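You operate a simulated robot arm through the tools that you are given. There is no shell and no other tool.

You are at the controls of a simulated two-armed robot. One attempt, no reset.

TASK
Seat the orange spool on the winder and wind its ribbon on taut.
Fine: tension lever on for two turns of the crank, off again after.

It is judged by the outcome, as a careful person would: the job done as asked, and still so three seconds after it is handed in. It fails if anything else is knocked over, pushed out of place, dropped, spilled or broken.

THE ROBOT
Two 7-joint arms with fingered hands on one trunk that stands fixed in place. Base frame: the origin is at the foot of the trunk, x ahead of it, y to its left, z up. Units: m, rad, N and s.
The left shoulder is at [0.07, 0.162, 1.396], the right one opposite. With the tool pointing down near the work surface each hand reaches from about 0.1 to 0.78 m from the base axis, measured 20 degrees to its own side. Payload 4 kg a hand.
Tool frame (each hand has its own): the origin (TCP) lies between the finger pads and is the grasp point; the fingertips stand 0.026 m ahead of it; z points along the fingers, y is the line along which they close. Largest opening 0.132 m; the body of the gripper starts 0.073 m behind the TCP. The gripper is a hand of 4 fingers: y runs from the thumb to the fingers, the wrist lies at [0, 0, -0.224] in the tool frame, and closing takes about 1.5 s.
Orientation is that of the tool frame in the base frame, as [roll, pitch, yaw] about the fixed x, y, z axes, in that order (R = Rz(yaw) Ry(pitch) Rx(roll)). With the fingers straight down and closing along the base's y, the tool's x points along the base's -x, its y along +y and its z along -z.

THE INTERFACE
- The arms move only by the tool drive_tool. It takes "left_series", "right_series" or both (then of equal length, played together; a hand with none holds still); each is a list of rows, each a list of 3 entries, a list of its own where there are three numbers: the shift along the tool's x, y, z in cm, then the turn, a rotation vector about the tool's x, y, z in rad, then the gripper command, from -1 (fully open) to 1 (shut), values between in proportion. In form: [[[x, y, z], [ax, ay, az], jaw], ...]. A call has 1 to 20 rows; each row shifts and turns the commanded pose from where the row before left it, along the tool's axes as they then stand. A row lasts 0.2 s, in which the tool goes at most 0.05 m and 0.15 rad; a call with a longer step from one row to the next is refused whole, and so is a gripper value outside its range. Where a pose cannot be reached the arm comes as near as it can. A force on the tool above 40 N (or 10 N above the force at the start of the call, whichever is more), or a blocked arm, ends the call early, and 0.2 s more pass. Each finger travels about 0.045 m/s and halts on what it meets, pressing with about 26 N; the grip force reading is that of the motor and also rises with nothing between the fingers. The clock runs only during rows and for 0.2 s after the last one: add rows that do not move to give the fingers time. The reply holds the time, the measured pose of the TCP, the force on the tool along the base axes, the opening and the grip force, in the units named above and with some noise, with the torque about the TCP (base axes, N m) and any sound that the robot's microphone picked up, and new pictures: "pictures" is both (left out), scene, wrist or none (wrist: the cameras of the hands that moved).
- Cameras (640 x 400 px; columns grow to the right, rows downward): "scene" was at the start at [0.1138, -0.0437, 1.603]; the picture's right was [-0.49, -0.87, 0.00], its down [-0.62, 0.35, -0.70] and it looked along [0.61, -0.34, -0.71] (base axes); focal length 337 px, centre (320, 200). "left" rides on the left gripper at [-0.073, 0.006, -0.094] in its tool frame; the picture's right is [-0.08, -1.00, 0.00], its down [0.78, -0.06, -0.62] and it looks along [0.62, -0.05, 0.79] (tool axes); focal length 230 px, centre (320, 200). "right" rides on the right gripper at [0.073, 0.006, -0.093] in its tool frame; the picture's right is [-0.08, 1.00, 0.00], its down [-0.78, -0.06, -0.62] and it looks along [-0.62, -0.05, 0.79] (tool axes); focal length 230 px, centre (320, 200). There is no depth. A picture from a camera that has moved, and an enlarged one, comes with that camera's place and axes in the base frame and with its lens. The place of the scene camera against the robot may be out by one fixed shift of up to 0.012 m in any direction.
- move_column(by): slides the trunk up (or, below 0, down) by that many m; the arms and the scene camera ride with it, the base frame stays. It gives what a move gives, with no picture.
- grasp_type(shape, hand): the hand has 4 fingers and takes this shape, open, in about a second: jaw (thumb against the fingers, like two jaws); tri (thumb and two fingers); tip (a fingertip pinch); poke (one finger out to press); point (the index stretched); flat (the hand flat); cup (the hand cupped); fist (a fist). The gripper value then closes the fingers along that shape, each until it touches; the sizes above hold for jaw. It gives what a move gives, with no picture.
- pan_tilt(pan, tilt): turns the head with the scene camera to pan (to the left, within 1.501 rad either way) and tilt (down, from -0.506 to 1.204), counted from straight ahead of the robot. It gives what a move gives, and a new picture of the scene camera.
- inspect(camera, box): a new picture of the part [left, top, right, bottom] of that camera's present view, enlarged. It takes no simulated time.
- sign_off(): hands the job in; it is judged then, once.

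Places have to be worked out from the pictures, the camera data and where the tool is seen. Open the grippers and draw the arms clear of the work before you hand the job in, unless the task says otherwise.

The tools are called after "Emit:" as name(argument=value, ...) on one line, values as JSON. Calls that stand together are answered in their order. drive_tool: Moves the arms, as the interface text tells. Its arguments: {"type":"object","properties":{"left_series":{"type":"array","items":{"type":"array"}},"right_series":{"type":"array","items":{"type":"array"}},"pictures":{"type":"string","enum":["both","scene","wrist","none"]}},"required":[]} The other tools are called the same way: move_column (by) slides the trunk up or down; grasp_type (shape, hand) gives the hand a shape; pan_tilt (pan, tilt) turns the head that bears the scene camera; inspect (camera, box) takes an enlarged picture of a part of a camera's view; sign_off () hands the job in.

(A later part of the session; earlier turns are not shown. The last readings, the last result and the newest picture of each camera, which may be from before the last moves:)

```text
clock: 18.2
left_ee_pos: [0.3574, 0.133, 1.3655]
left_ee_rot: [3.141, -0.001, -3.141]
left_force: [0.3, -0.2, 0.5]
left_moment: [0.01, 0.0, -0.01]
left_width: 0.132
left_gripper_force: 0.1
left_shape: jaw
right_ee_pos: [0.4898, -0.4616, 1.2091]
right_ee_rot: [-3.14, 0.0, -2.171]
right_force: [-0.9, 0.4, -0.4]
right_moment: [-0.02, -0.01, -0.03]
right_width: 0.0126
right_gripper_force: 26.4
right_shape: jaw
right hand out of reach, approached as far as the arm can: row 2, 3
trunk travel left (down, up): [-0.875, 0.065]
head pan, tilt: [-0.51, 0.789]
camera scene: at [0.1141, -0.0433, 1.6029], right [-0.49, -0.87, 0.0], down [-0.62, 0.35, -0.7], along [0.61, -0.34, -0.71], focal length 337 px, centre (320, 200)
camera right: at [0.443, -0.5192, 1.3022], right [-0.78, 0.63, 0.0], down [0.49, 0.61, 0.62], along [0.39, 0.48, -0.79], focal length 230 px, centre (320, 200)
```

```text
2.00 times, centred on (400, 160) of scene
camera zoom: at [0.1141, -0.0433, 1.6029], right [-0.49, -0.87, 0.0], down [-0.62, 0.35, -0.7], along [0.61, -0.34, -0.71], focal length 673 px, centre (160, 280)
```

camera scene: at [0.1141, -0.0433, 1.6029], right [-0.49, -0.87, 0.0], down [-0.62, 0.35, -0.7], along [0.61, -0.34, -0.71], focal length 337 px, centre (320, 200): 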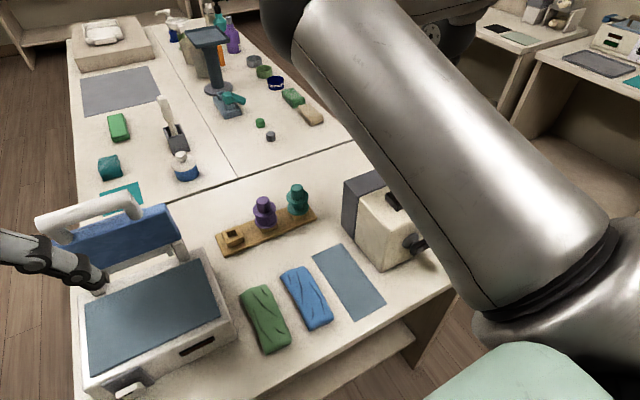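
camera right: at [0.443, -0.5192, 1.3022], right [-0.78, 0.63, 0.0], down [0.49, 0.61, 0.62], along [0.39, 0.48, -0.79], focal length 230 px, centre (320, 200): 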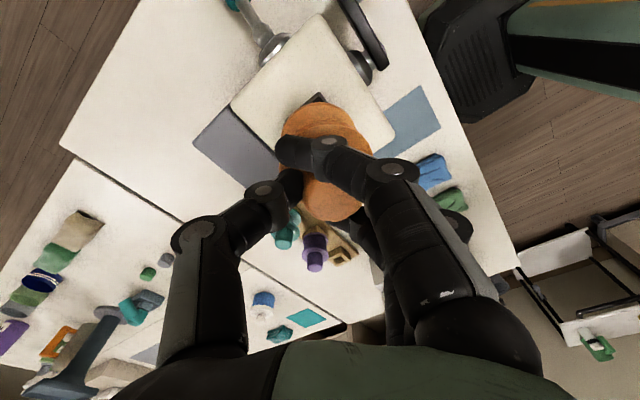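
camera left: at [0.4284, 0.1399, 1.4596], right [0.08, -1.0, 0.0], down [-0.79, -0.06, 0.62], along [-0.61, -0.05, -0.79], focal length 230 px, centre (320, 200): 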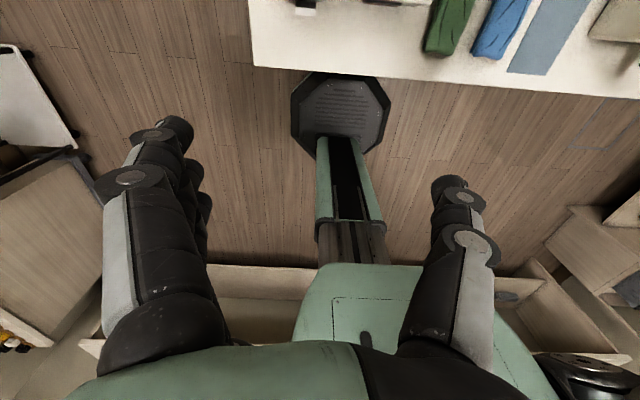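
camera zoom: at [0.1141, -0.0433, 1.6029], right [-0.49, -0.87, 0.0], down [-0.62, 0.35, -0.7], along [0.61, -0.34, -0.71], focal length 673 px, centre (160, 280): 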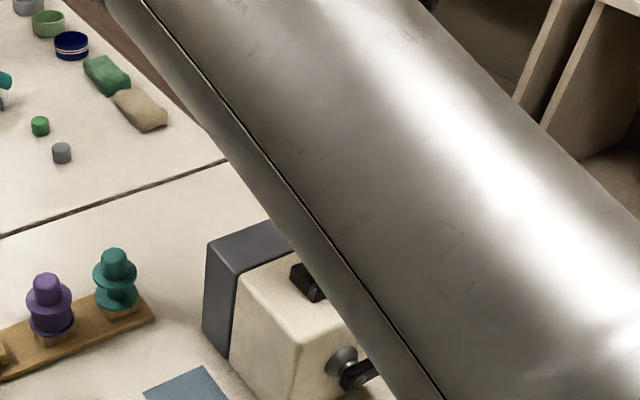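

The spool is about 12 cm above the winder, tilted in the grip by roughly 0.1 rad about the tool x (bottom toward the thumb side). I shift to TCP (0.505, -0.460) and turn the tool -0.11 rad about its x to bring the spool upright, then check.

Emit:
drive_tool(right_series=[[[-0.5, -0.58, 0], [0, 0, 0], 1], [[-0.49, -0.58, 0], [0, 0, 0], 1], [[0, 0, 0], [-0.055, 0, 0], 1], [[0, 0, 0], [-0.055, 0, 0], 1], [[0, 0, 0], [0, 0, 0], 1]], pictures="wrist")

Emit:
inspect(camera="right", box=[240, 80, 420, 260])

```text
clock: 19.4
left_ee_pos: [0.3574, 0.1311, 1.3662]
left_ee_rot: [-3.14, 0.0, -3.141]
left_force: [0.9, 0.2, -0.2]
left_moment: [0.0, 0.02, -0.01]
left_width: 0.1322
left_gripper_force: 0.0
left_shape: jaw
right_ee_pos: [0.5049, -0.46, 1.2095]
right_ee_rot: [3.031, -0.001, -2.171]
right_force: [-0.1, 0.1, -0.8]
right_moment: [0.01, 0.01, -0.05]
right_width: 0.0127
right_gripper_force: 26.3
right_shape: jaw
trunk travel left (down, up): [-0.875, 0.065]
head pan, tilt: [-0.51, 0.789]
camera right: at [0.4674, -0.5242, 1.3027], right [-0.77, 0.62, 0.11], down [0.55, 0.58, 0.61], along [0.32, 0.53, -0.79], focal length 230 px, centre (320, 200)
```

right: 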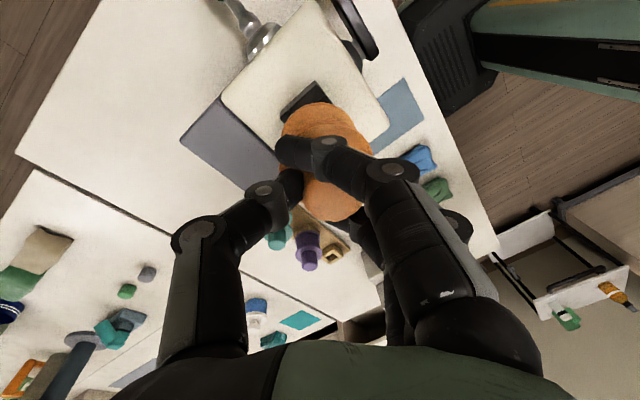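

```text
2.22 times, centred on (330, 170) of right
camera zoom: at [0.4674, -0.5242, 1.3027], right [-0.77, 0.62, 0.11], down [0.55, 0.58, 0.61], along [0.32, 0.53, -0.79], focal length 511 px, centre (298, 267)
```

zoom: 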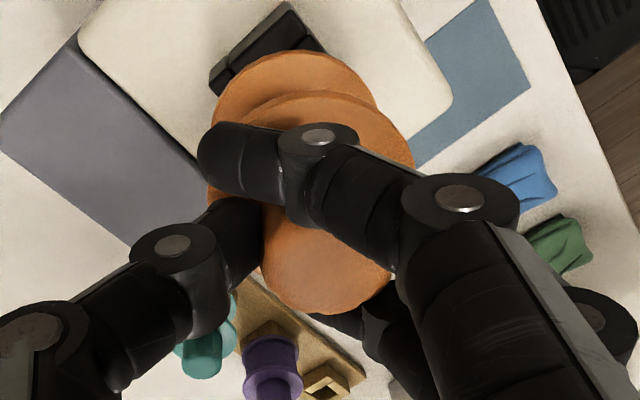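

The spool now hangs upright (tool-frame tilt 0.109 offsetting the -0.11 turn), and the projected socket corners match the picture, so the spool axis is over the socket centre. I lower straight down 2.5 cm and look again.

Emit:
drive_tool(right_series=[[[0, -0.11, 0.994], [0, 0, 0], 1], [[0, -0.11, 0.994], [0, 0, 0], 1], [[0, -0.055, 0.497], [0, 0, 0], 1], [[0, 0, 0], [0, 0, 0], 1], [[0, 0, 0], [0, 0, 0], 1]], pictures="wrist")

Emit:
inspect(camera="right", box=[260, 60, 380, 180])

Emit:
inspect(camera="scene", box=[340, 130, 460, 260])

```text
clock: 20.6
left_ee_pos: [0.3567, 0.1312, 1.3656]
left_ee_rot: [-3.141, 0.0, -3.141]
left_force: [-0.7, -0.1, -0.2]
left_moment: [0.0, 0.03, 0.0]
left_width: 0.1319
left_gripper_force: 0.1
left_shape: jaw
right_ee_pos: [0.5053, -0.4611, 1.1827]
right_ee_rot: [3.032, 0.001, -2.17]
right_force: [-0.1, 0.4, -1.0]
right_moment: [0.01, 0.0, -0.01]
right_width: 0.0124
right_gripper_force: 26.1
right_shape: jaw
trunk travel left (down, up): [-0.875, 0.065]
head pan, tilt: [-0.51, 0.789]
camera right: at [0.4672, -0.5243, 1.2777], right [-0.77, 0.62, 0.11], down [0.55, 0.58, 0.61], along [0.32, 0.53, -0.79], focal length 230 px, centre (320, 200)
```

right: 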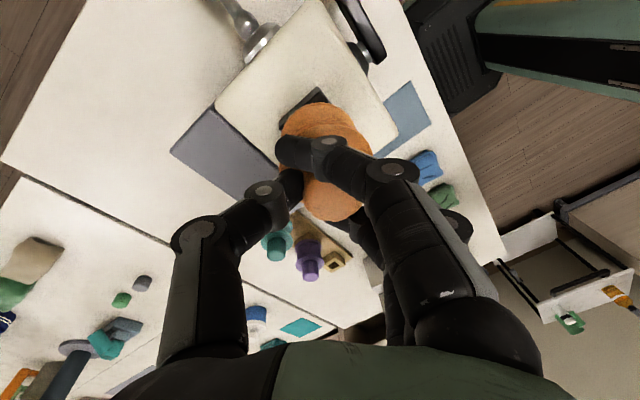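

```text
3.33 times, centred on (320, 120) of right
camera zoom: at [0.4672, -0.5243, 1.2777], right [-0.77, 0.62, 0.11], down [0.55, 0.58, 0.61], along [0.32, 0.53, -0.79], focal length 767 px, centre (320, 467)
```

zoom: 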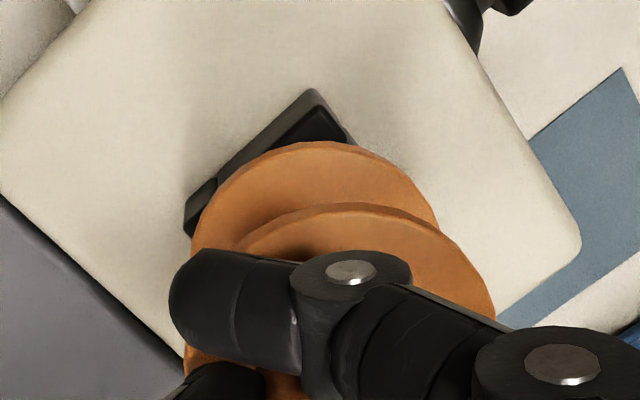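

```text
3.08 times, centred on (400, 195) of scene
camera zoom: at [0.1141, -0.0438, 1.6029], right [-0.49, -0.87, 0.0], down [-0.62, 0.35, -0.7], along [0.61, -0.34, -0.71], focal length 1036 px, centre (74, 215)
```

zoom: 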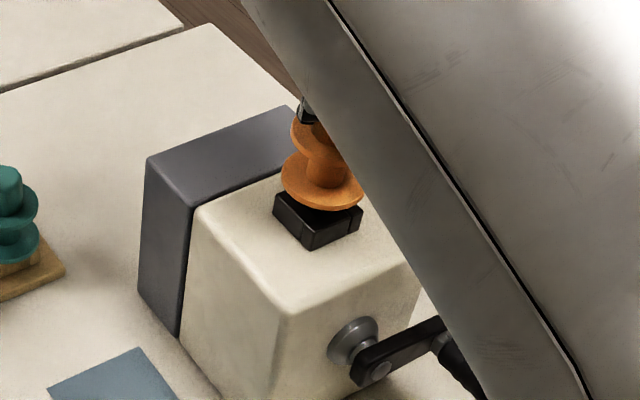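

The scene camera now shows the spool's lower flange over the socket past the arm; I zoom in to see the peg.

Emit:
inspect(camera="scene", box=[385, 155, 435, 215])

```text
6.67 times, centred on (410, 185) of scene
camera zoom: at [0.1141, -0.0438, 1.6029], right [-0.49, -0.87, 0.0], down [-0.62, 0.35, -0.7], along [0.61, -0.34, -0.71], focal length 2245 px, centre (-280, 300)
```

zoom: 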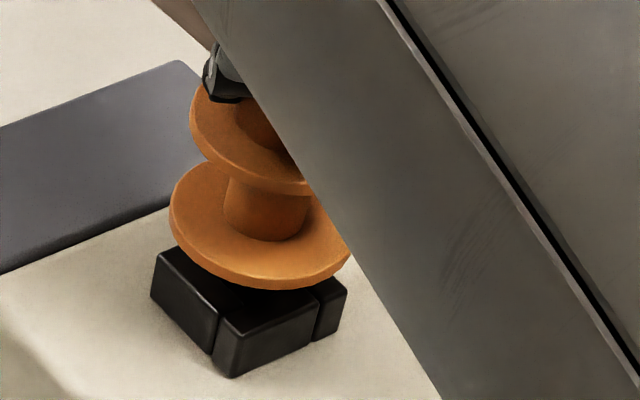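

The flange looks level in the scene view (perspective explains its slant) and is centred on the socket. I go down slowly, reading the force for the peg's first contact.

Emit:
drive_tool(right_series=[[[0, -0.044, 0.398], [0, 0, 0], 1], [[0, -0.044, 0.398], [0, 0, 0], 1], [[0, 0, 0], [0, 0, 0], 1]], pictures="none")

Emit:
inspect(camera="scene", box=[385, 155, 435, 215])

```text
clock: 21.4
left_ee_pos: [0.357, 0.1315, 1.3664]
left_ee_rot: [-3.141, 0.001, -3.141]
left_force: [0.1, -0.2, 0.1]
left_moment: [0.01, 0.03, -0.01]
left_width: 0.132
left_gripper_force: 0.1
left_shape: jaw
right_ee_pos: [0.506, -0.4602, 1.1758]
right_ee_rot: [3.03, 0.001, -2.171]
right_force: [0.0, -0.7, -0.9]
right_moment: [0.01, -0.01, -0.02]
right_width: 0.0125
right_gripper_force: 25.4
right_shape: jaw
trunk travel left (down, up): [-0.875, 0.065]
head pan, tilt: [-0.51, 0.789]
```

```text
6.67 times, centred on (410, 185) of scene
camera zoom: at [0.1138, -0.0435, 1.603], right [-0.49, -0.87, 0.0], down [-0.62, 0.35, -0.7], along [0.61, -0.34, -0.71], focal length 2245 px, centre (-280, 300)
```

zoom: 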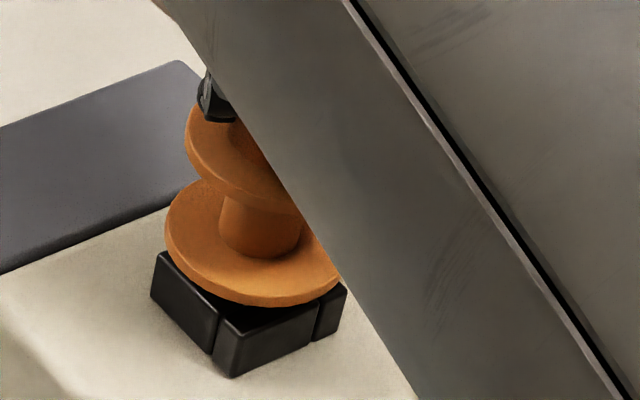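

No contact force yet and the flange is about 1–2 cm above the socket top, aligned within about 1 mm. I continue downward in small steps.

Emit:
drive_tool(right_series=[[[0, -0.033, 0.298], [0, 0, 0], 1], [[0, -0.033, 0.298], [0, 0, 0], 1], [[0, 0, 0], [0, 0, 0], 1]], pictures="none")

Emit:
inspect(camera="scene", box=[385, 155, 435, 215])

```text
clock: 22.2
left_ee_pos: [0.357, 0.1309, 1.3654]
left_ee_rot: [3.141, 0.002, -3.141]
left_force: [0.4, -0.2, -0.4]
left_moment: [0.0, 0.02, 0.02]
left_width: 0.1318
left_gripper_force: 0.0
left_shape: jaw
right_ee_pos: [0.5053, -0.4612, 1.1708]
right_ee_rot: [3.033, -0.002, -2.171]
right_force: [0.8, -0.1, -0.7]
right_moment: [0.0, 0.01, -0.03]
right_width: 0.0124
right_gripper_force: 26.2
right_shape: jaw
trunk travel left (down, up): [-0.875, 0.065]
head pan, tilt: [-0.51, 0.789]
```

```text
6.67 times, centred on (410, 185) of scene
camera zoom: at [0.1138, -0.0436, 1.603], right [-0.49, -0.87, 0.0], down [-0.62, 0.35, -0.7], along [0.61, -0.34, -0.71], focal length 2245 px, centre (-280, 300)
```

zoom: 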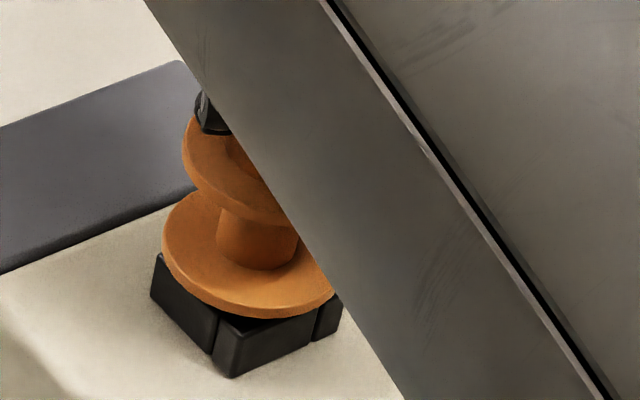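

Still no force while the peg should already be entering the socket. I continue down another few millimetres.

Emit:
drive_tool(right_series=[[[0, -0.033, 0.298], [0, 0, 0], 1], [[0, -0.033, 0.298], [0, 0, 0], 1], [[0, 0, 0], [0, 0, 0], 1]], pictures="none")

Emit:
inspect(camera="scene", box=[385, 155, 435, 215])

```text
clock: 23.0
left_ee_pos: [0.3566, 0.1302, 1.3657]
left_ee_rot: [-3.141, -0.003, 3.141]
left_force: [-0.3, -0.6, -0.2]
left_moment: [0.01, -0.04, 0.03]
left_width: 0.1318
left_gripper_force: 0.0
left_shape: jaw
right_ee_pos: [0.505, -0.4604, 1.1646]
right_ee_rot: [3.031, 0.0, -2.172]
right_force: [0.8, 1.1, -1.6]
right_moment: [0.02, -0.02, 0.05]
right_width: 0.0123
right_gripper_force: 26.0
right_shape: jaw
trunk travel left (down, up): [-0.875, 0.065]
head pan, tilt: [-0.51, 0.789]
```

```text
6.67 times, centred on (410, 185) of scene
camera zoom: at [0.114, -0.0437, 1.6029], right [-0.49, -0.87, 0.0], down [-0.62, 0.35, -0.7], along [0.61, -0.34, -0.71], focal length 2245 px, centre (-280, 300)
```

zoom: 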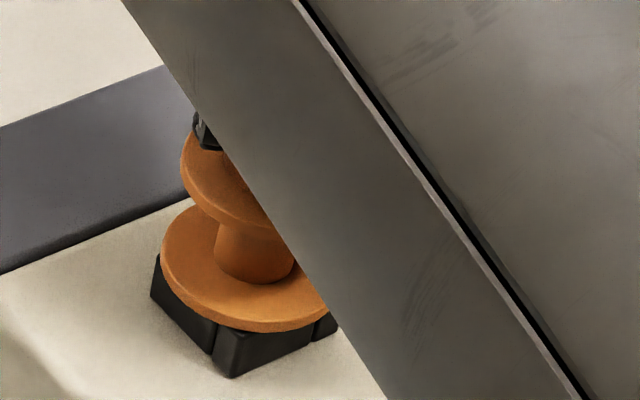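

The flange is now nearly on the socket's top. I press on a little further to find the seat.

Emit:
drive_tool(right_series=[[[0, -0.022, 0.199], [0, 0, 0], 1], [[0, -0.022, 0.199], [0, 0, 0], 1], [[0, 0, 0], [0, 0, 0], 1]], pictures="none")

Emit:
inspect(camera="scene", box=[385, 155, 435, 215])

```text
clock: 23.8
left_ee_pos: [0.3557, 0.1331, 1.3663]
left_ee_rot: [3.142, 0.0, 3.141]
left_force: [-0.5, 0.1, 0.7]
left_moment: [0.0, 0.0, 0.0]
left_width: 0.1319
left_gripper_force: 0.0
left_shape: jaw
right_ee_pos: [0.5051, -0.4618, 1.1626]
right_ee_rot: [3.039, 0.0, -2.172]
right_force: [6.0, -4.1, 19.0]
right_moment: [0.08, -0.02, 0.04]
right_width: 0.0138
right_gripper_force: 25.9
right_shape: jaw
trunk travel left (down, up): [-0.875, 0.065]
head pan, tilt: [-0.51, 0.789]
```

```text
6.67 times, centred on (410, 185) of scene
camera zoom: at [0.1129, -0.0425, 1.6033], right [-0.49, -0.87, 0.0], down [-0.62, 0.35, -0.71], along [0.62, -0.34, -0.71], focal length 2245 px, centre (-280, 300)
```

zoom: 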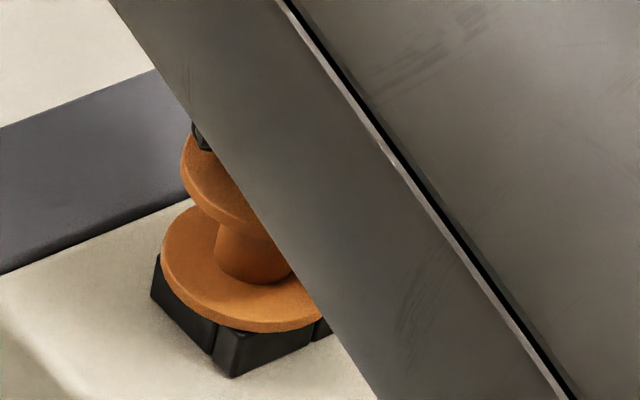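

There is now 19 N of upward force and the flange no longer sinks: it is flush on the socket top, so the peg is fully in. I ease up slightly and open the hand partly to release.

Emit:
drive_tool(right_series=[[[0, 0.02, -0.2], [0, 0, 0], 1], [[0, 0, 0], [0, 0, 0], 0.3], [[0, 0, 0], [0, 0, 0], -0.06], [[0, 0, 0], [0, 0, 0], -0.06], [[0, 0, 0], [0, 0, 0], -0.06], [[0, 0, 0], [0, 0, 0], -0.06], [[0, 0, 0], [0, 0, 0], -0.06]], pictures="both")

Emit:
inspect(camera="right", box=[240, 80, 420, 260])

Emit:
inspect(camera="scene", box=[385, 155, 435, 215])

```text
clock: 25.4
left_ee_pos: [0.3574, 0.1317, 1.3651]
left_ee_rot: [3.141, -0.001, 3.14]
left_force: [0.5, -1.0, 0.6]
left_moment: [-0.02, 0.03, -0.02]
left_width: 0.1321
left_gripper_force: 0.1
left_shape: jaw
right_ee_pos: [0.5046, -0.4611, 1.1623]
right_ee_rot: [3.03, 0.0, -2.171]
right_force: [-0.3, 0.3, 0.2]
right_moment: [-0.01, -0.02, -0.03]
right_width: 0.0692
right_gripper_force: 0.0
right_shape: jaw
trunk travel left (down, up): [-0.875, 0.065]
head pan, tilt: [-0.51, 0.789]
camera scene: at [0.1142, -0.044, 1.6029], right [-0.49, -0.87, 0.0], down [-0.62, 0.35, -0.7], along [0.61, -0.34, -0.71], focal length 337 px, centre (320, 200)
camera right: at [0.4673, -0.5248, 1.2556], right [-0.77, 0.62, 0.11], down [0.55, 0.58, 0.61], along [0.32, 0.53, -0.79], focal length 230 px, centre (320, 200)
```

scene: 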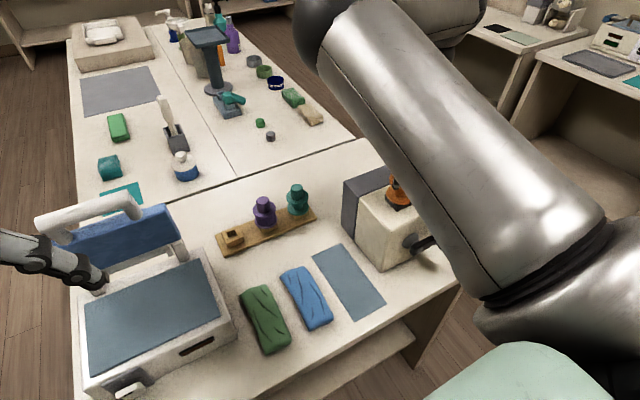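
right: 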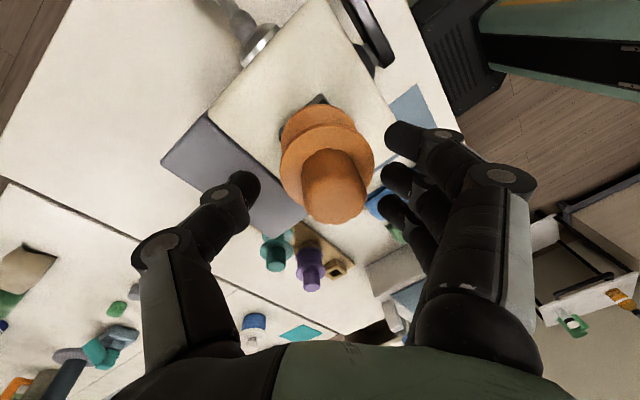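

```text
2.22 times, centred on (330, 170) of right
camera zoom: at [0.4673, -0.5248, 1.2556], right [-0.77, 0.62, 0.11], down [0.55, 0.58, 0.61], along [0.32, 0.53, -0.79], focal length 511 px, centre (298, 267)
```

zoom: 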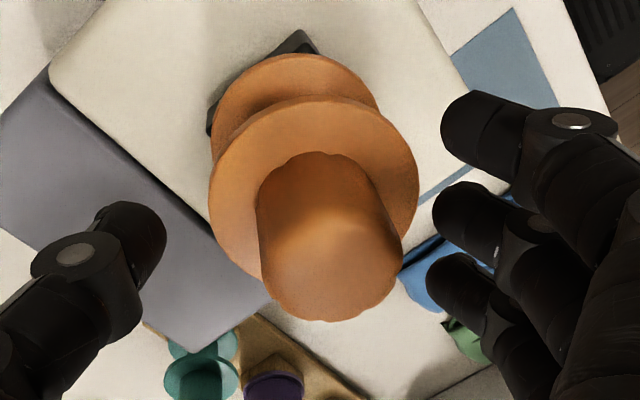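

```text
6.67 times, centred on (410, 185) of scene
camera zoom: at [0.1142, -0.044, 1.6029], right [-0.49, -0.87, 0.0], down [-0.62, 0.35, -0.7], along [0.61, -0.34, -0.71], focal length 2245 px, centre (-280, 300)
```

zoom: 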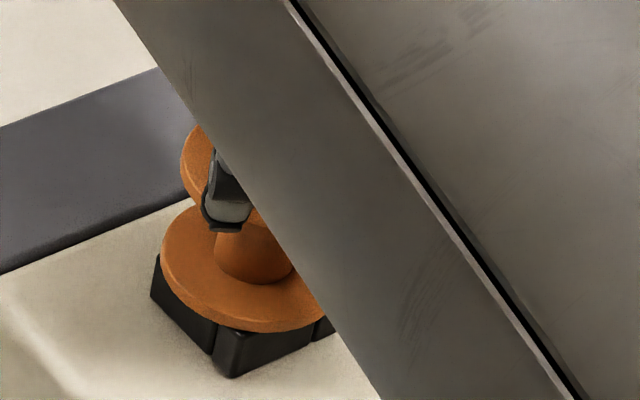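

The hand is open and the spool stays seated. I lift straight up 10 cm, and level the tool again.

Emit:
drive_tool(right_series=[[[0, 0.11, -0.994], [0, 0, 0], -0.06], [[0, 0.22, -1.99], [0, 0, 0], -0.06], [[0, 0.38, -3.48], [0, 0, 0], -0.06], [[0, 0.38, -3.48], [0, 0, 0], -0.06], [[0, 0, 0], [0.11, 0, 0], -0.06], [[0, 0, 0], [0, 0, 0], -0.06]], pictures="both")

Emit:
inspect(camera="right", box=[220, 20, 420, 200])

```text
clock: 26.8
left_ee_pos: [0.3577, 0.1323, 1.3664]
left_ee_rot: [3.141, -0.001, 3.141]
left_force: [-0.3, 0.3, -0.4]
left_moment: [0.02, 0.02, 0.03]
left_width: 0.1319
left_gripper_force: 0.0
left_shape: jaw
right_ee_pos: [0.5058, -0.4606, 1.2637]
right_ee_rot: [-3.14, -0.002, -2.17]
right_force: [0.5, -0.6, -0.3]
right_moment: [0.02, -0.01, 0.0]
right_width: 0.0693
right_gripper_force: 0.1
right_shape: jaw
trunk travel left (down, up): [-0.875, 0.065]
head pan, tilt: [-0.51, 0.789]
camera scene: at [0.1145, -0.0433, 1.6029], right [-0.49, -0.87, 0.0], down [-0.62, 0.35, -0.7], along [0.61, -0.34, -0.71], focal length 337 px, centre (320, 200)
camera right: at [0.4596, -0.5183, 1.3567], right [-0.78, 0.63, 0.0], down [0.49, 0.61, 0.62], along [0.39, 0.48, -0.79], focal length 230 px, centre (320, 200)
```

scene: 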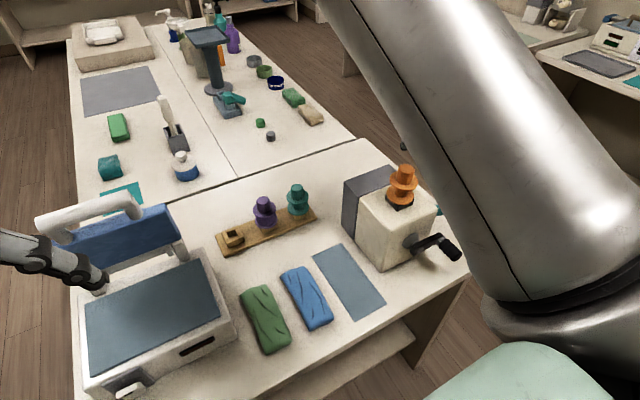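
right: 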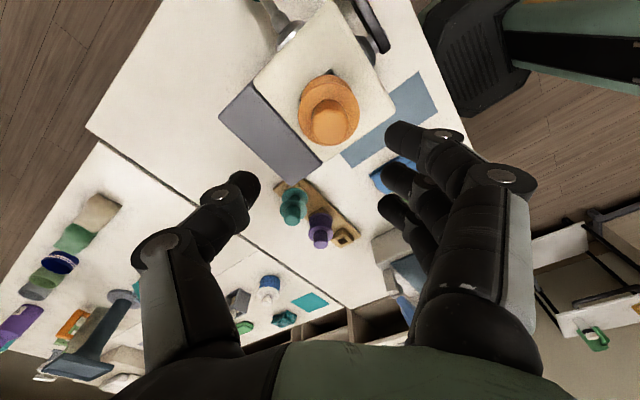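

```text
2.22 times, centred on (320, 110) of right
camera zoom: at [0.4596, -0.5183, 1.3567], right [-0.78, 0.63, 0.0], down [0.49, 0.61, 0.62], along [0.39, 0.48, -0.79], focal length 511 px, centre (320, 400)
```

zoom: 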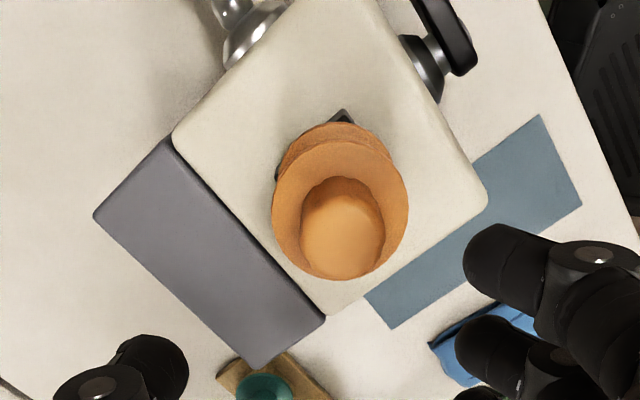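

Emit:
inspect(camera="scene", box=[370, 150, 470, 270])

Emit:
inspect(camera="scene", box=[380, 155, 430, 215])

```text
3.33 times, centred on (420, 210) of scene
camera zoom: at [0.1145, -0.0433, 1.6029], right [-0.49, -0.87, 0.0], down [-0.62, 0.35, -0.7], along [0.61, -0.34, -0.71], focal length 1122 px, centre (-13, 167)
```

zoom: 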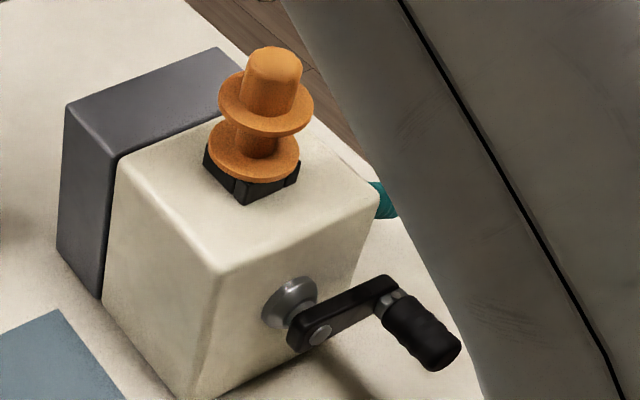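

```text
6.67 times, centred on (405, 185) of scene
camera zoom: at [0.1145, -0.0433, 1.6029], right [-0.49, -0.87, 0.0], down [-0.62, 0.35, -0.7], along [0.61, -0.34, -0.71], focal length 2245 px, centre (-247, 300)
```

zoom: 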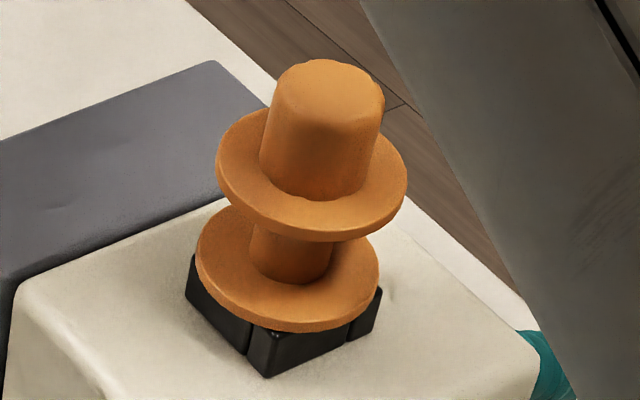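

The spool is seated upright on the winder. Next is the tension lever; I move the right hand to the lever side, turn it to close along x, and then I'll lower the trunk a bit for reach.

Emit:
drive_tool(right_series=[[[3.93, -1.295, 0], [0, 0, 0], -1], [[3.93, -1.295, 0], [0, 0, 0], -1], [[3.93, -1.295, 0], [0, 0, 0], -1], [[3.93, -1.295, 0], [0, 0, 0], -1], [[0, 0, 0], [0, 0, -0.15], -1], [[0, 0, 0], [0, 0, -0.15], -1], [[0, 0, 0], [0, 0, -0.15], -1], [[0, 0, 0], [0, 0, -0.15], -1], [[0, 0, 0], [0, 0, 0], -1]], pictures="both")

Emit:
inspect(camera="right", box=[220, 40, 400, 220])

```text
clock: 28.8
left_ee_pos: [0.3574, 0.1318, 1.3654]
left_ee_rot: [3.141, 0.0, 3.141]
left_force: [-0.7, 0.4, 0.0]
left_moment: [-0.01, 0.03, -0.01]
left_width: 0.1316
left_gripper_force: 0.1
left_shape: jaw
right_ee_pos: [0.4591, -0.6185, 1.2624]
right_ee_rot: [-3.141, -0.001, -1.571]
right_force: [1.0, -0.4, -0.6]
right_moment: [-0.01, 0.03, 0.0]
right_width: 0.1316
right_gripper_force: 0.0
right_shape: jaw
trunk travel left (down, up): [-0.875, 0.065]
head pan, tilt: [-0.51, 0.789]
camera scene: at [0.1141, -0.0429, 1.603], right [-0.49, -0.87, 0.0], down [-0.62, 0.35, -0.7], along [0.61, -0.34, -0.71], focal length 337 px, centre (320, 200)
camera right: at [0.4536, -0.6922, 1.3573], right [-1.0, 0.08, 0.0], down [0.06, 0.79, 0.62], along [0.05, 0.61, -0.79], focal length 230 px, centre (320, 200)
```

scene: 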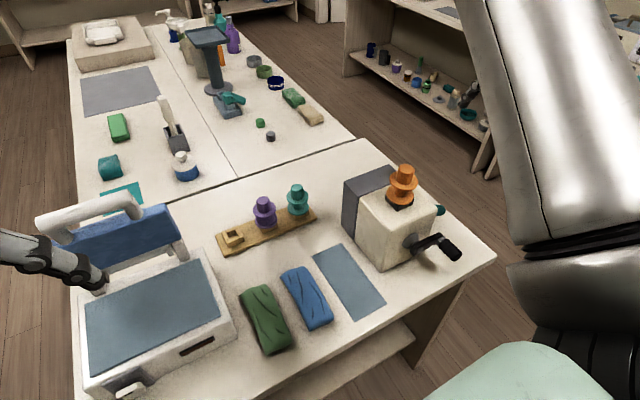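
right: 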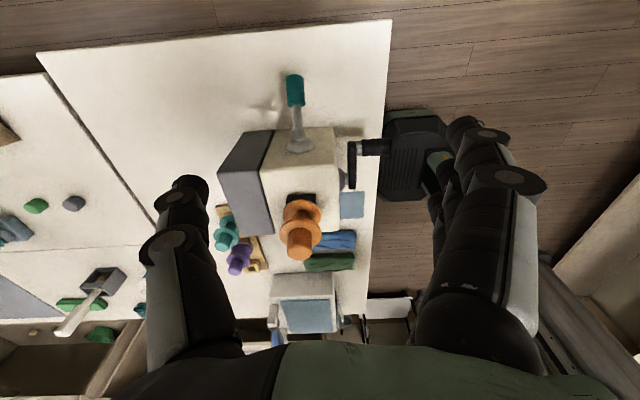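

```text
2.22 times, centred on (310, 130) of right
camera zoom: at [0.4536, -0.6922, 1.3573], right [-1.0, 0.08, 0.0], down [0.06, 0.79, 0.62], along [0.05, 0.61, -0.79], focal length 511 px, centre (342, 356)
```

zoom: 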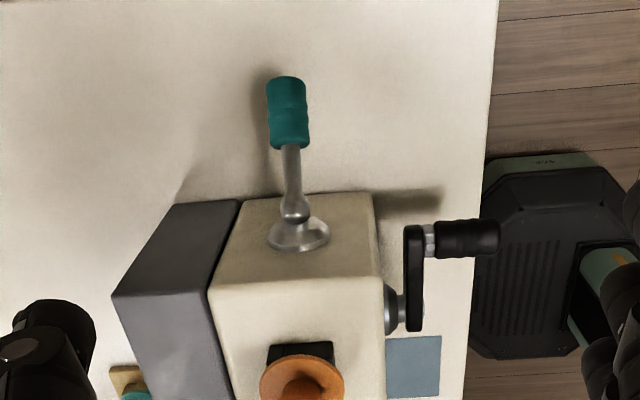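

The lever pivot is at about (0.498, -0.55, 0.997) and its knob centre at about (0.498, -0.605, 0.965), drooping ~25° outward. I lower the trunk 0.15 m so the arm has comfortable reach down there; nothing lies under either hand.

Emit:
move_column(by=-0.15)

```text
clock: 30.6
left_ee_pos: [0.3568, 0.1324, 1.2156]
left_ee_rot: [3.141, 0.001, 3.141]
left_force: [0.8, -0.1, 0.4]
left_moment: [0.0, 0.02, 0.0]
left_width: 0.1317
left_gripper_force: 0.1
left_shape: jaw
right_ee_pos: [0.46, -0.6188, 1.1132]
right_ee_rot: [-3.142, -0.003, -1.572]
right_force: [1.2, -0.5, 0.0]
right_moment: [0.0, 0.02, 0.03]
right_width: 0.1317
right_gripper_force: 0.1
right_shape: jaw
trunk travel left (down, up): [-0.725, 0.215]
head pan, tilt: [-0.51, 0.789]
```

The trunk is down and both hands are clear. I move over the lever knob with the hand opened about 7 cm and look.

Emit:
drive_tool(right_series=[[[-0.6, -1.9, 2.0], [0, 0, 0], -0.06], [[-0.6, -1.9, 2.0], [0, 0, 0], -0.06], [[0, 0, 1.0], [0, 0, 0], -0.06], [[0, 0, 0], [0, 0, 0], -0.06], [[0, 0, 0], [0, 0, 0], -0.06]], pictures="both")

Emit:
inspect(camera="right", box=[240, 60, 400, 240])

```text
clock: 31.8
left_ee_pos: [0.3571, 0.133, 1.2147]
left_ee_rot: [3.141, 0.002, 3.141]
left_force: [-0.5, 0.0, 0.4]
left_moment: [0.02, 0.01, 0.01]
left_width: 0.1319
left_gripper_force: 0.1
left_shape: jaw
right_ee_pos: [0.4992, -0.6066, 1.0636]
right_ee_rot: [-3.141, 0.0, -1.572]
right_force: [-0.2, 0.2, 1.0]
right_moment: [0.0, 0.02, 0.02]
right_width: 0.0707
right_gripper_force: 0.0
right_shape: jaw
trunk travel left (down, up): [-0.725, 0.215]
head pan, tilt: [-0.51, 0.789]
camera scene: at [0.114, -0.0437, 1.4529], right [-0.49, -0.87, 0.0], down [-0.62, 0.35, -0.7], along [0.61, -0.34, -0.71], focal length 337 px, centre (320, 200)
camera right: at [0.4918, -0.68, 1.1576], right [-1.0, 0.08, 0.0], down [0.06, 0.79, 0.62], along [0.05, 0.61, -0.79], focal length 230 px, centre (320, 200)
```

scene: 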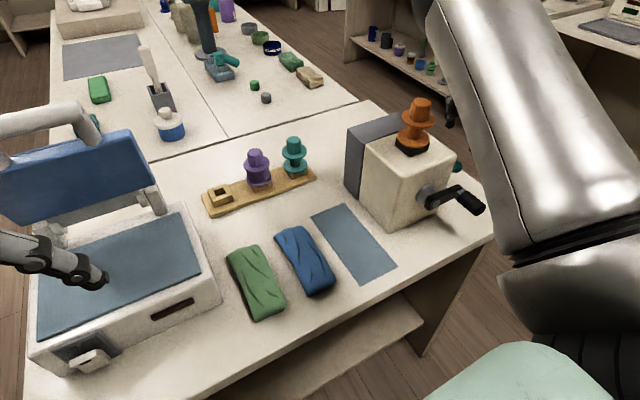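
right: 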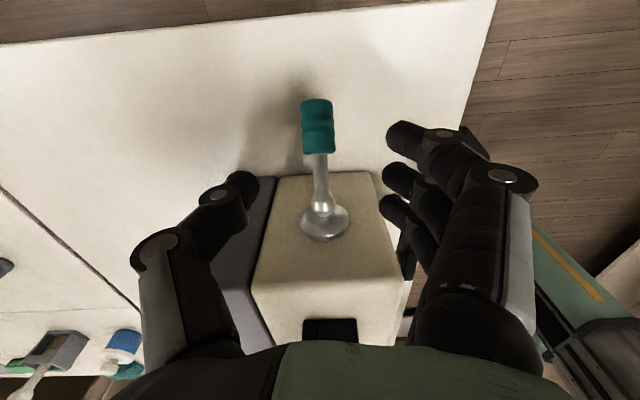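

```text
2.22 times, centred on (320, 150) of right
camera zoom: at [0.4918, -0.68, 1.1576], right [-1.0, 0.08, 0.0], down [0.06, 0.79, 0.62], along [0.05, 0.61, -0.79], focal length 511 px, centre (320, 311)
```

zoom: 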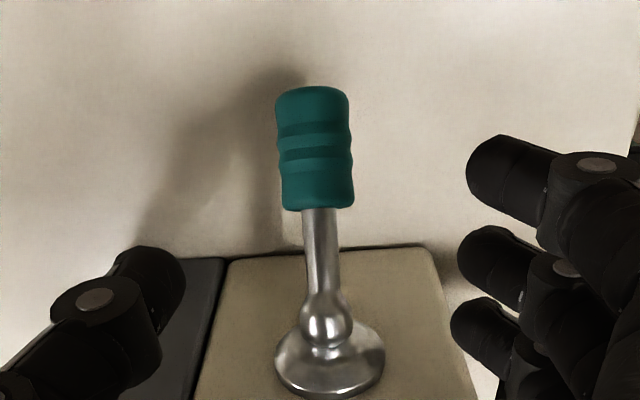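

The lever knob is centred between thumb and fingers at x≈0.4995. I descend to TCP z≈0.968 around the knob.

Emit:
drive_tool(right_series=[[[0, 0, 3], [0, 0, 0], -0.06], [[0, 0, 3], [0, 0, 0], -0.06], [[0, 0, 2], [0, 0, 0], -0.06], [[0, 0, 1.5], [0, 0, 0], -0.06], [[0, 0, 0], [0, 0, 0], -0.06]], pictures="wrist")

Emit:
inspect(camera="right", box=[220, 100, 420, 280])

```text
clock: 33.0
left_ee_pos: [0.3582, 0.1318, 1.2157]
left_ee_rot: [-3.141, -0.001, 3.14]
left_force: [-0.3, 0.1, -0.7]
left_moment: [0.04, -0.03, -0.03]
left_width: 0.1317
left_gripper_force: 0.1
left_shape: jaw
right_ee_pos: [0.497, -0.6071, 0.9666]
right_ee_rot: [3.141, -0.004, -1.573]
right_force: [-0.2, 0.2, -0.3]
right_moment: [-0.01, 0.01, 0.01]
right_width: 0.0707
right_gripper_force: 0.2
right_shape: jaw
trunk travel left (down, up): [-0.725, 0.215]
head pan, tilt: [-0.51, 0.789]
camera right: at [0.4911, -0.6809, 1.0604], right [-1.0, 0.08, 0.0], down [0.06, 0.79, 0.62], along [0.05, 0.61, -0.79], focal length 230 px, centre (320, 200)
```

right: 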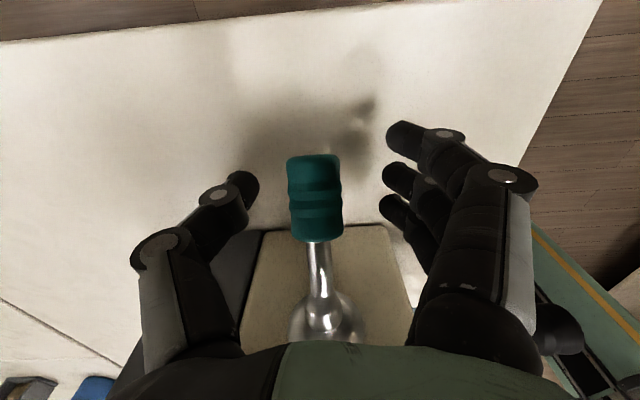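

```text
2.22 times, centred on (320, 190) of right
camera zoom: at [0.4911, -0.6809, 1.0604], right [-1.0, 0.08, 0.0], down [0.06, 0.79, 0.62], along [0.05, 0.61, -0.79], focal length 511 px, centre (320, 222)
```

zoom: 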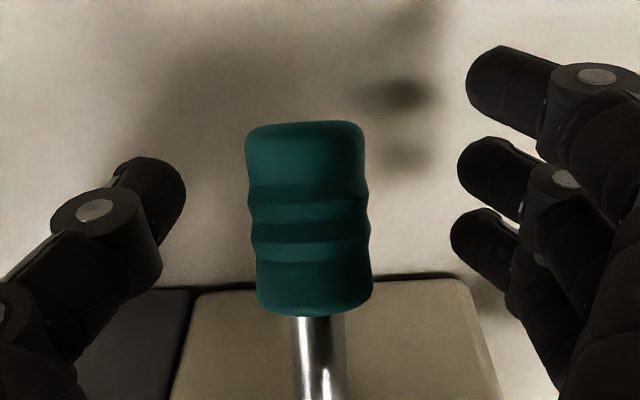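

The knob sits between the pads, offset about 2.5 mm toward the thumb; I recentre and close on it.

Emit:
drive_tool(right_series=[[[0, -0.25, 0], [0, 0, 0], -0.06], [[0, 0, 0], [0, 0, 0], 0.4], [[0, 0, 0], [0, 0, 0], 1], [[0, 0, 0], [0, 0, 0], 1], [[0, 0, 0], [0, 0, 0], 1], [[0, 0, 0], [0, 0, 0], 1]], pictures="wrist")

Emit:
inspect(camera="right", box=[220, 100, 420, 280])

```text
clock: 34.4
left_ee_pos: [0.3572, 0.1317, 1.216]
left_ee_rot: [-3.141, 0.0, -3.141]
left_force: [-0.4, 0.5, 0.3]
left_moment: [-0.03, -0.03, 0.0]
left_width: 0.1319
left_gripper_force: 0.1
left_shape: jaw
right_ee_pos: [0.5, -0.6065, 0.9667]
right_ee_rot: [-3.141, -0.001, -1.573]
right_force: [-2.3, 0.0, -2.3]
right_moment: [-0.02, 0.01, 0.1]
right_width: 0.014
right_gripper_force: 25.9
right_shape: jaw
trunk travel left (down, up): [-0.725, 0.215]
head pan, tilt: [-0.51, 0.789]
camera right: at [0.4942, -0.6812, 1.0602], right [-1.0, 0.08, 0.0], down [0.06, 0.78, 0.62], along [0.05, 0.61, -0.79], focal length 230 px, centre (320, 200)
```

right: 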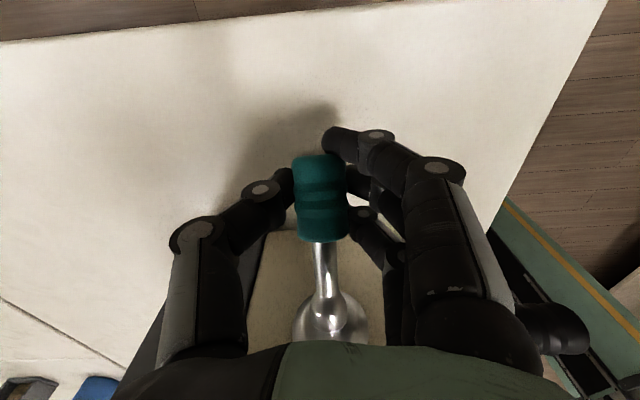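

```text
2.22 times, centred on (320, 190) of right
camera zoom: at [0.4942, -0.6812, 1.0602], right [-1.0, 0.08, 0.0], down [0.06, 0.78, 0.62], along [0.05, 0.61, -0.79], focal length 511 px, centre (320, 222)
```

zoom: 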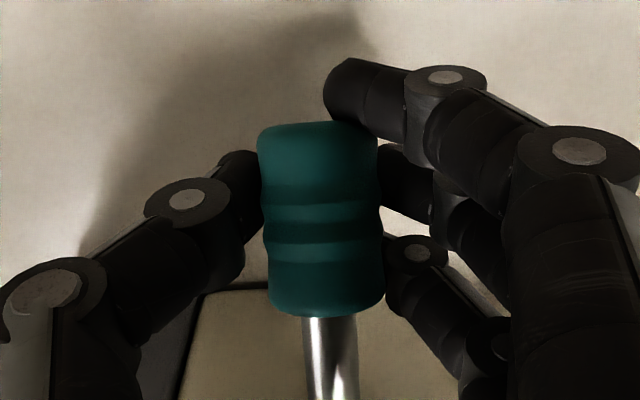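

The grip on the lever knob is firm. I try a small upward arc about the pivot, turning the tool with it, and watch the force to see whether the lever moves that way.

Emit:
drive_tool(right_series=[[[0.15, 0, -0.28], [0, 0.05, 0], 1], [[0.15, 0, -0.28], [0, 0.05, 0], 1], [[0, 0, 0], [0, 0, 0], 1]], pictures="wrist")

```text
clock: 35.1
left_ee_pos: [0.3583, 0.1326, 1.2157]
left_ee_rot: [-3.141, 0.001, 3.141]
left_force: [-0.2, 0.3, -0.1]
left_moment: [0.02, 0.05, -0.03]
left_width: 0.1318
left_gripper_force: 0.0
left_shape: jaw
right_ee_pos: [0.5, -0.6095, 0.9739]
right_ee_rot: [-3.141, -0.103, -1.572]
right_force: [-0.4, 0.6, -2.6]
right_moment: [-0.02, -0.05, 0.11]
right_width: 0.014
right_gripper_force: 26.1
right_shape: jaw
trunk travel left (down, up): [-0.725, 0.215]
head pan, tilt: [-0.51, 0.789]
camera right: at [0.4941, -0.6741, 1.0736], right [-1.0, 0.08, -0.01], down [0.06, 0.84, 0.53], along [0.05, 0.53, -0.84], focal length 230 px, centre (320, 200)
```

right: 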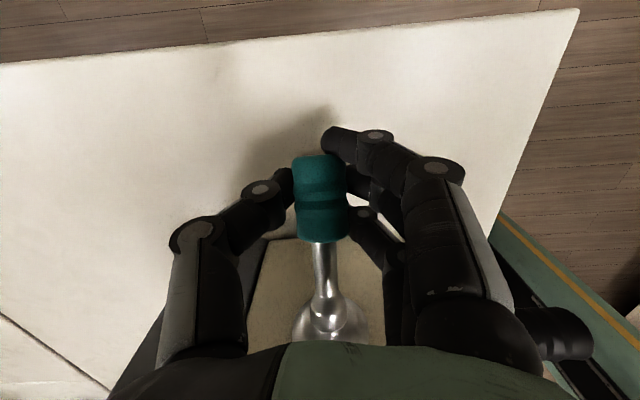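

The lever follows upward with only 2–3 N, so it hinges about x. I continue the arc by another 0.4 rad.

Emit:
drive_tool(right_series=[[[0.27, 0, -0.57], [0, 0.1, 0], 1], [[0.27, 0, -0.57], [0, 0.1, 0], 1], [[0.27, 0, -0.57], [0, 0.1, 0], 1], [[0, 0, 0], [0, 0, 0], 1]], pictures="wrist")

```text
clock: 36.1
left_ee_pos: [0.3563, 0.1331, 1.2148]
left_ee_rot: [-3.14, 0.0, 3.141]
left_force: [-0.4, -0.2, 0.1]
left_moment: [0.01, 0.0, 0.0]
left_width: 0.132
left_gripper_force: 0.1
left_shape: jaw
right_ee_pos: [0.5003, -0.6143, 0.9931]
right_ee_rot: [-3.14, -0.402, -1.571]
right_force: [0.8, 3.2, 0.0]
right_moment: [0.04, 0.0, 0.13]
right_width: 0.014
right_gripper_force: 26.1
right_shape: jaw
trunk travel left (down, up): [-0.725, 0.215]
head pan, tilt: [-0.51, 0.789]
camera right: at [0.4942, -0.6451, 1.1075], right [-1.0, 0.07, -0.03], down [0.06, 0.96, 0.26], along [0.05, 0.26, -0.96], focal length 230 px, centre (320, 200)
```

right: 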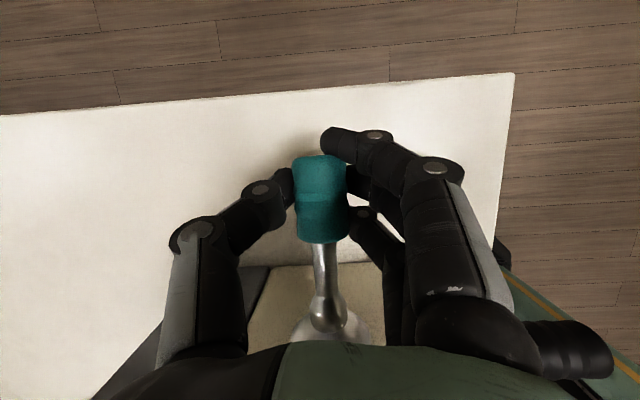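

The lever has come up to near horizontal. Before going on I check how close the tilted hand's back is to the spool.

Emit:
inspect(camera="scene", box=[360, 60, 520, 240])

```text
2.22 times, centred on (440, 150) of scene
camera zoom: at [0.1136, -0.0431, 1.453], right [-0.49, -0.87, 0.0], down [-0.62, 0.35, -0.7], along [0.61, -0.34, -0.71], focal length 748 px, centre (53, 311)
```

zoom: 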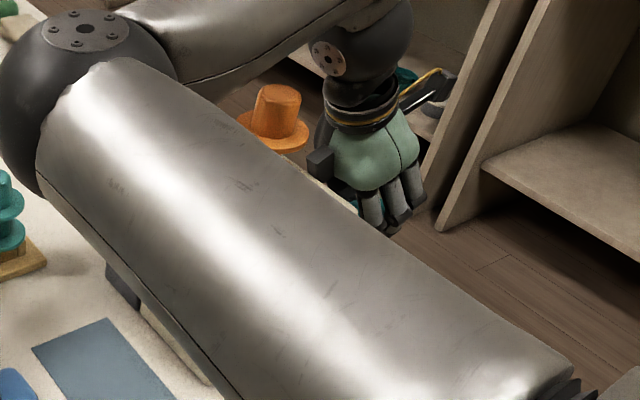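

The back of the hand is near the spool's flange, so I bring the tool back toward vertical while lifting the lever further, letting the knob turn in the pinch.

Emit:
drive_tool(right_series=[[[0.24, 0, -0.79], [0, -0.075, 0], 1], [[0.18, 0, -0.81], [0, -0.075, 0], 1], [[0, 0, 0], [0, 0, 0], 1]], pictures="wrist")

```text
clock: 37.0
left_ee_pos: [0.3584, 0.1279, 1.2163]
left_ee_rot: [3.138, -0.001, -3.141]
left_force: [-0.5, -0.1, -0.2]
left_moment: [-0.01, 0.02, 0.02]
left_width: 0.1319
left_gripper_force: 0.1
left_shape: jaw
right_ee_pos: [0.5006, -0.6172, 1.0076]
right_ee_rot: [-3.141, -0.25, -1.575]
right_force: [6.1, -12.5, -8.9]
right_moment: [-0.76, -0.46, 0.19]
right_width: 0.0132
right_gripper_force: 26.2
right_shape: jaw
trunk travel left (down, up): [-0.725, 0.215]
head pan, tilt: [-0.51, 0.789]
camera right: at [0.4958, -0.6655, 1.1162], right [-1.0, 0.08, -0.02], down [0.06, 0.91, 0.4], along [0.05, 0.4, -0.92], focal length 230 px, centre (320, 200)
```

right: 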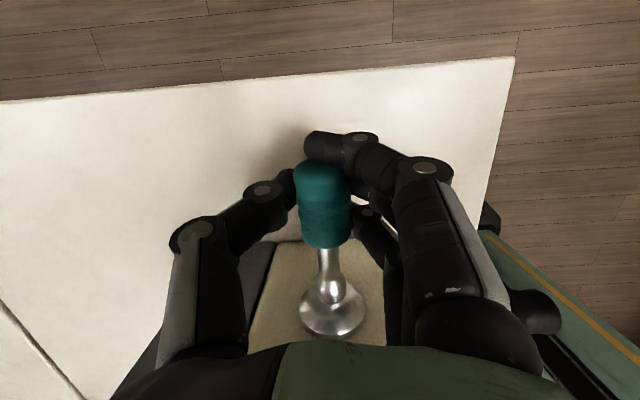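

Emit:
inspect(camera="right", box=[230, 110, 430, 350])

Emit:
inspect(camera="scene", box=[400, 60, 500, 160])

```text
1.67 times, centred on (330, 230) of right
camera zoom: at [0.4958, -0.6655, 1.1162], right [-1.0, 0.08, -0.02], down [0.06, 0.91, 0.4], along [0.05, 0.4, -0.92], focal length 384 px, centre (303, 150)
```

zoom: 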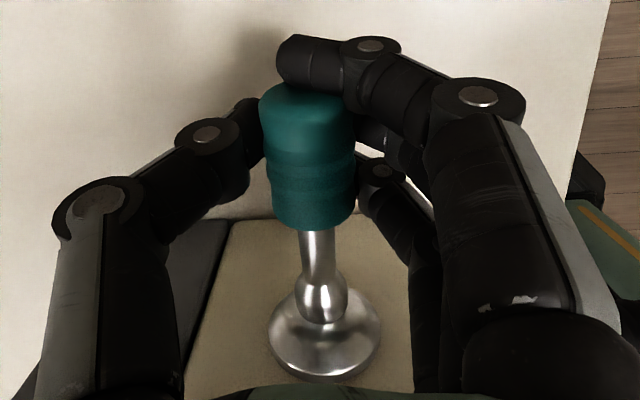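

```text
4.00 times, centred on (450, 110) of scene
camera zoom: at [0.1166, -0.0474, 1.4526], right [-0.49, -0.87, 0.0], down [-0.62, 0.35, -0.7], along [0.61, -0.34, -0.71], focal length 1347 px, centre (-200, 560)
```

zoom: 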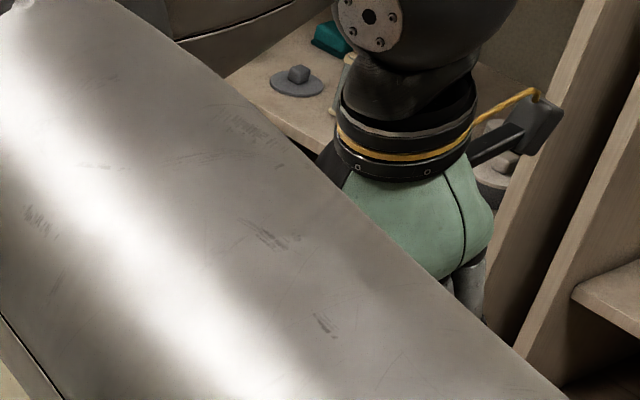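

The lever has turned up further within the grip and the hand is now being loaded (~15 N). I open the hand to let go and see whether the lever stays where it is.

Emit:
drive_tool(right_series=[[[0, 0, 0], [0, 0, 0], 0.4], [[0, 0, 0], [0, 0, 0], -0.06], [[0, 0, 0], [0, 0, 0], -0.06], [[0, 0, 0], [0, 0, 0], -0.06], [[0, 0, 0], [0, 0, 0], -0.06]], pictures="wrist")

Emit:
inspect(camera="right", box=[230, 110, 430, 350])

```text
clock: 38.1
left_ee_pos: [0.3563, 0.1335, 1.2153]
left_ee_rot: [-3.141, 0.0, -3.141]
left_force: [0.1, 0.0, -0.5]
left_moment: [-0.04, 0.0, 0.03]
left_width: 0.1319
left_gripper_force: 0.1
left_shape: jaw
right_ee_pos: [0.5003, -0.6124, 1.0096]
right_ee_rot: [3.141, -0.25, -1.572]
right_force: [0.3, 0.0, -0.5]
right_moment: [0.02, -0.02, 0.0]
right_width: 0.0691
right_gripper_force: 0.0
right_shape: jaw
trunk travel left (down, up): [-0.725, 0.215]
head pan, tilt: [-0.51, 0.789]
camera right: at [0.4933, -0.6611, 1.1186], right [-1.0, 0.08, -0.02], down [0.06, 0.91, 0.4], along [0.05, 0.4, -0.92], focal length 230 px, centre (320, 200)
```

right: 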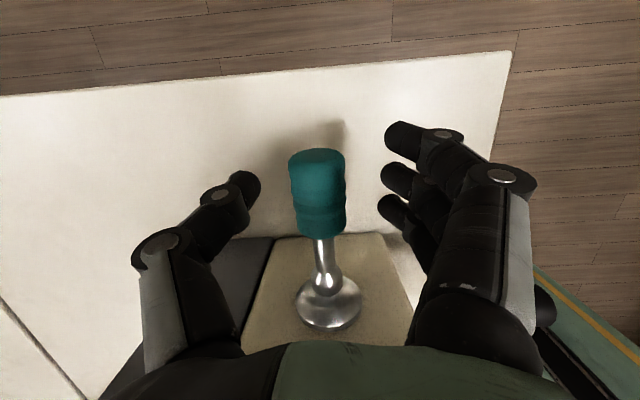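

```text
1.67 times, centred on (330, 230) of right
camera zoom: at [0.4933, -0.6611, 1.1186], right [-1.0, 0.08, -0.02], down [0.06, 0.91, 0.4], along [0.05, 0.4, -0.92], focal length 384 px, centre (303, 150)
```

zoom: 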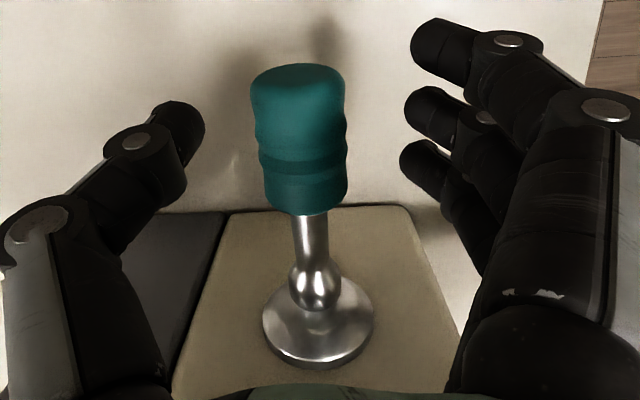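

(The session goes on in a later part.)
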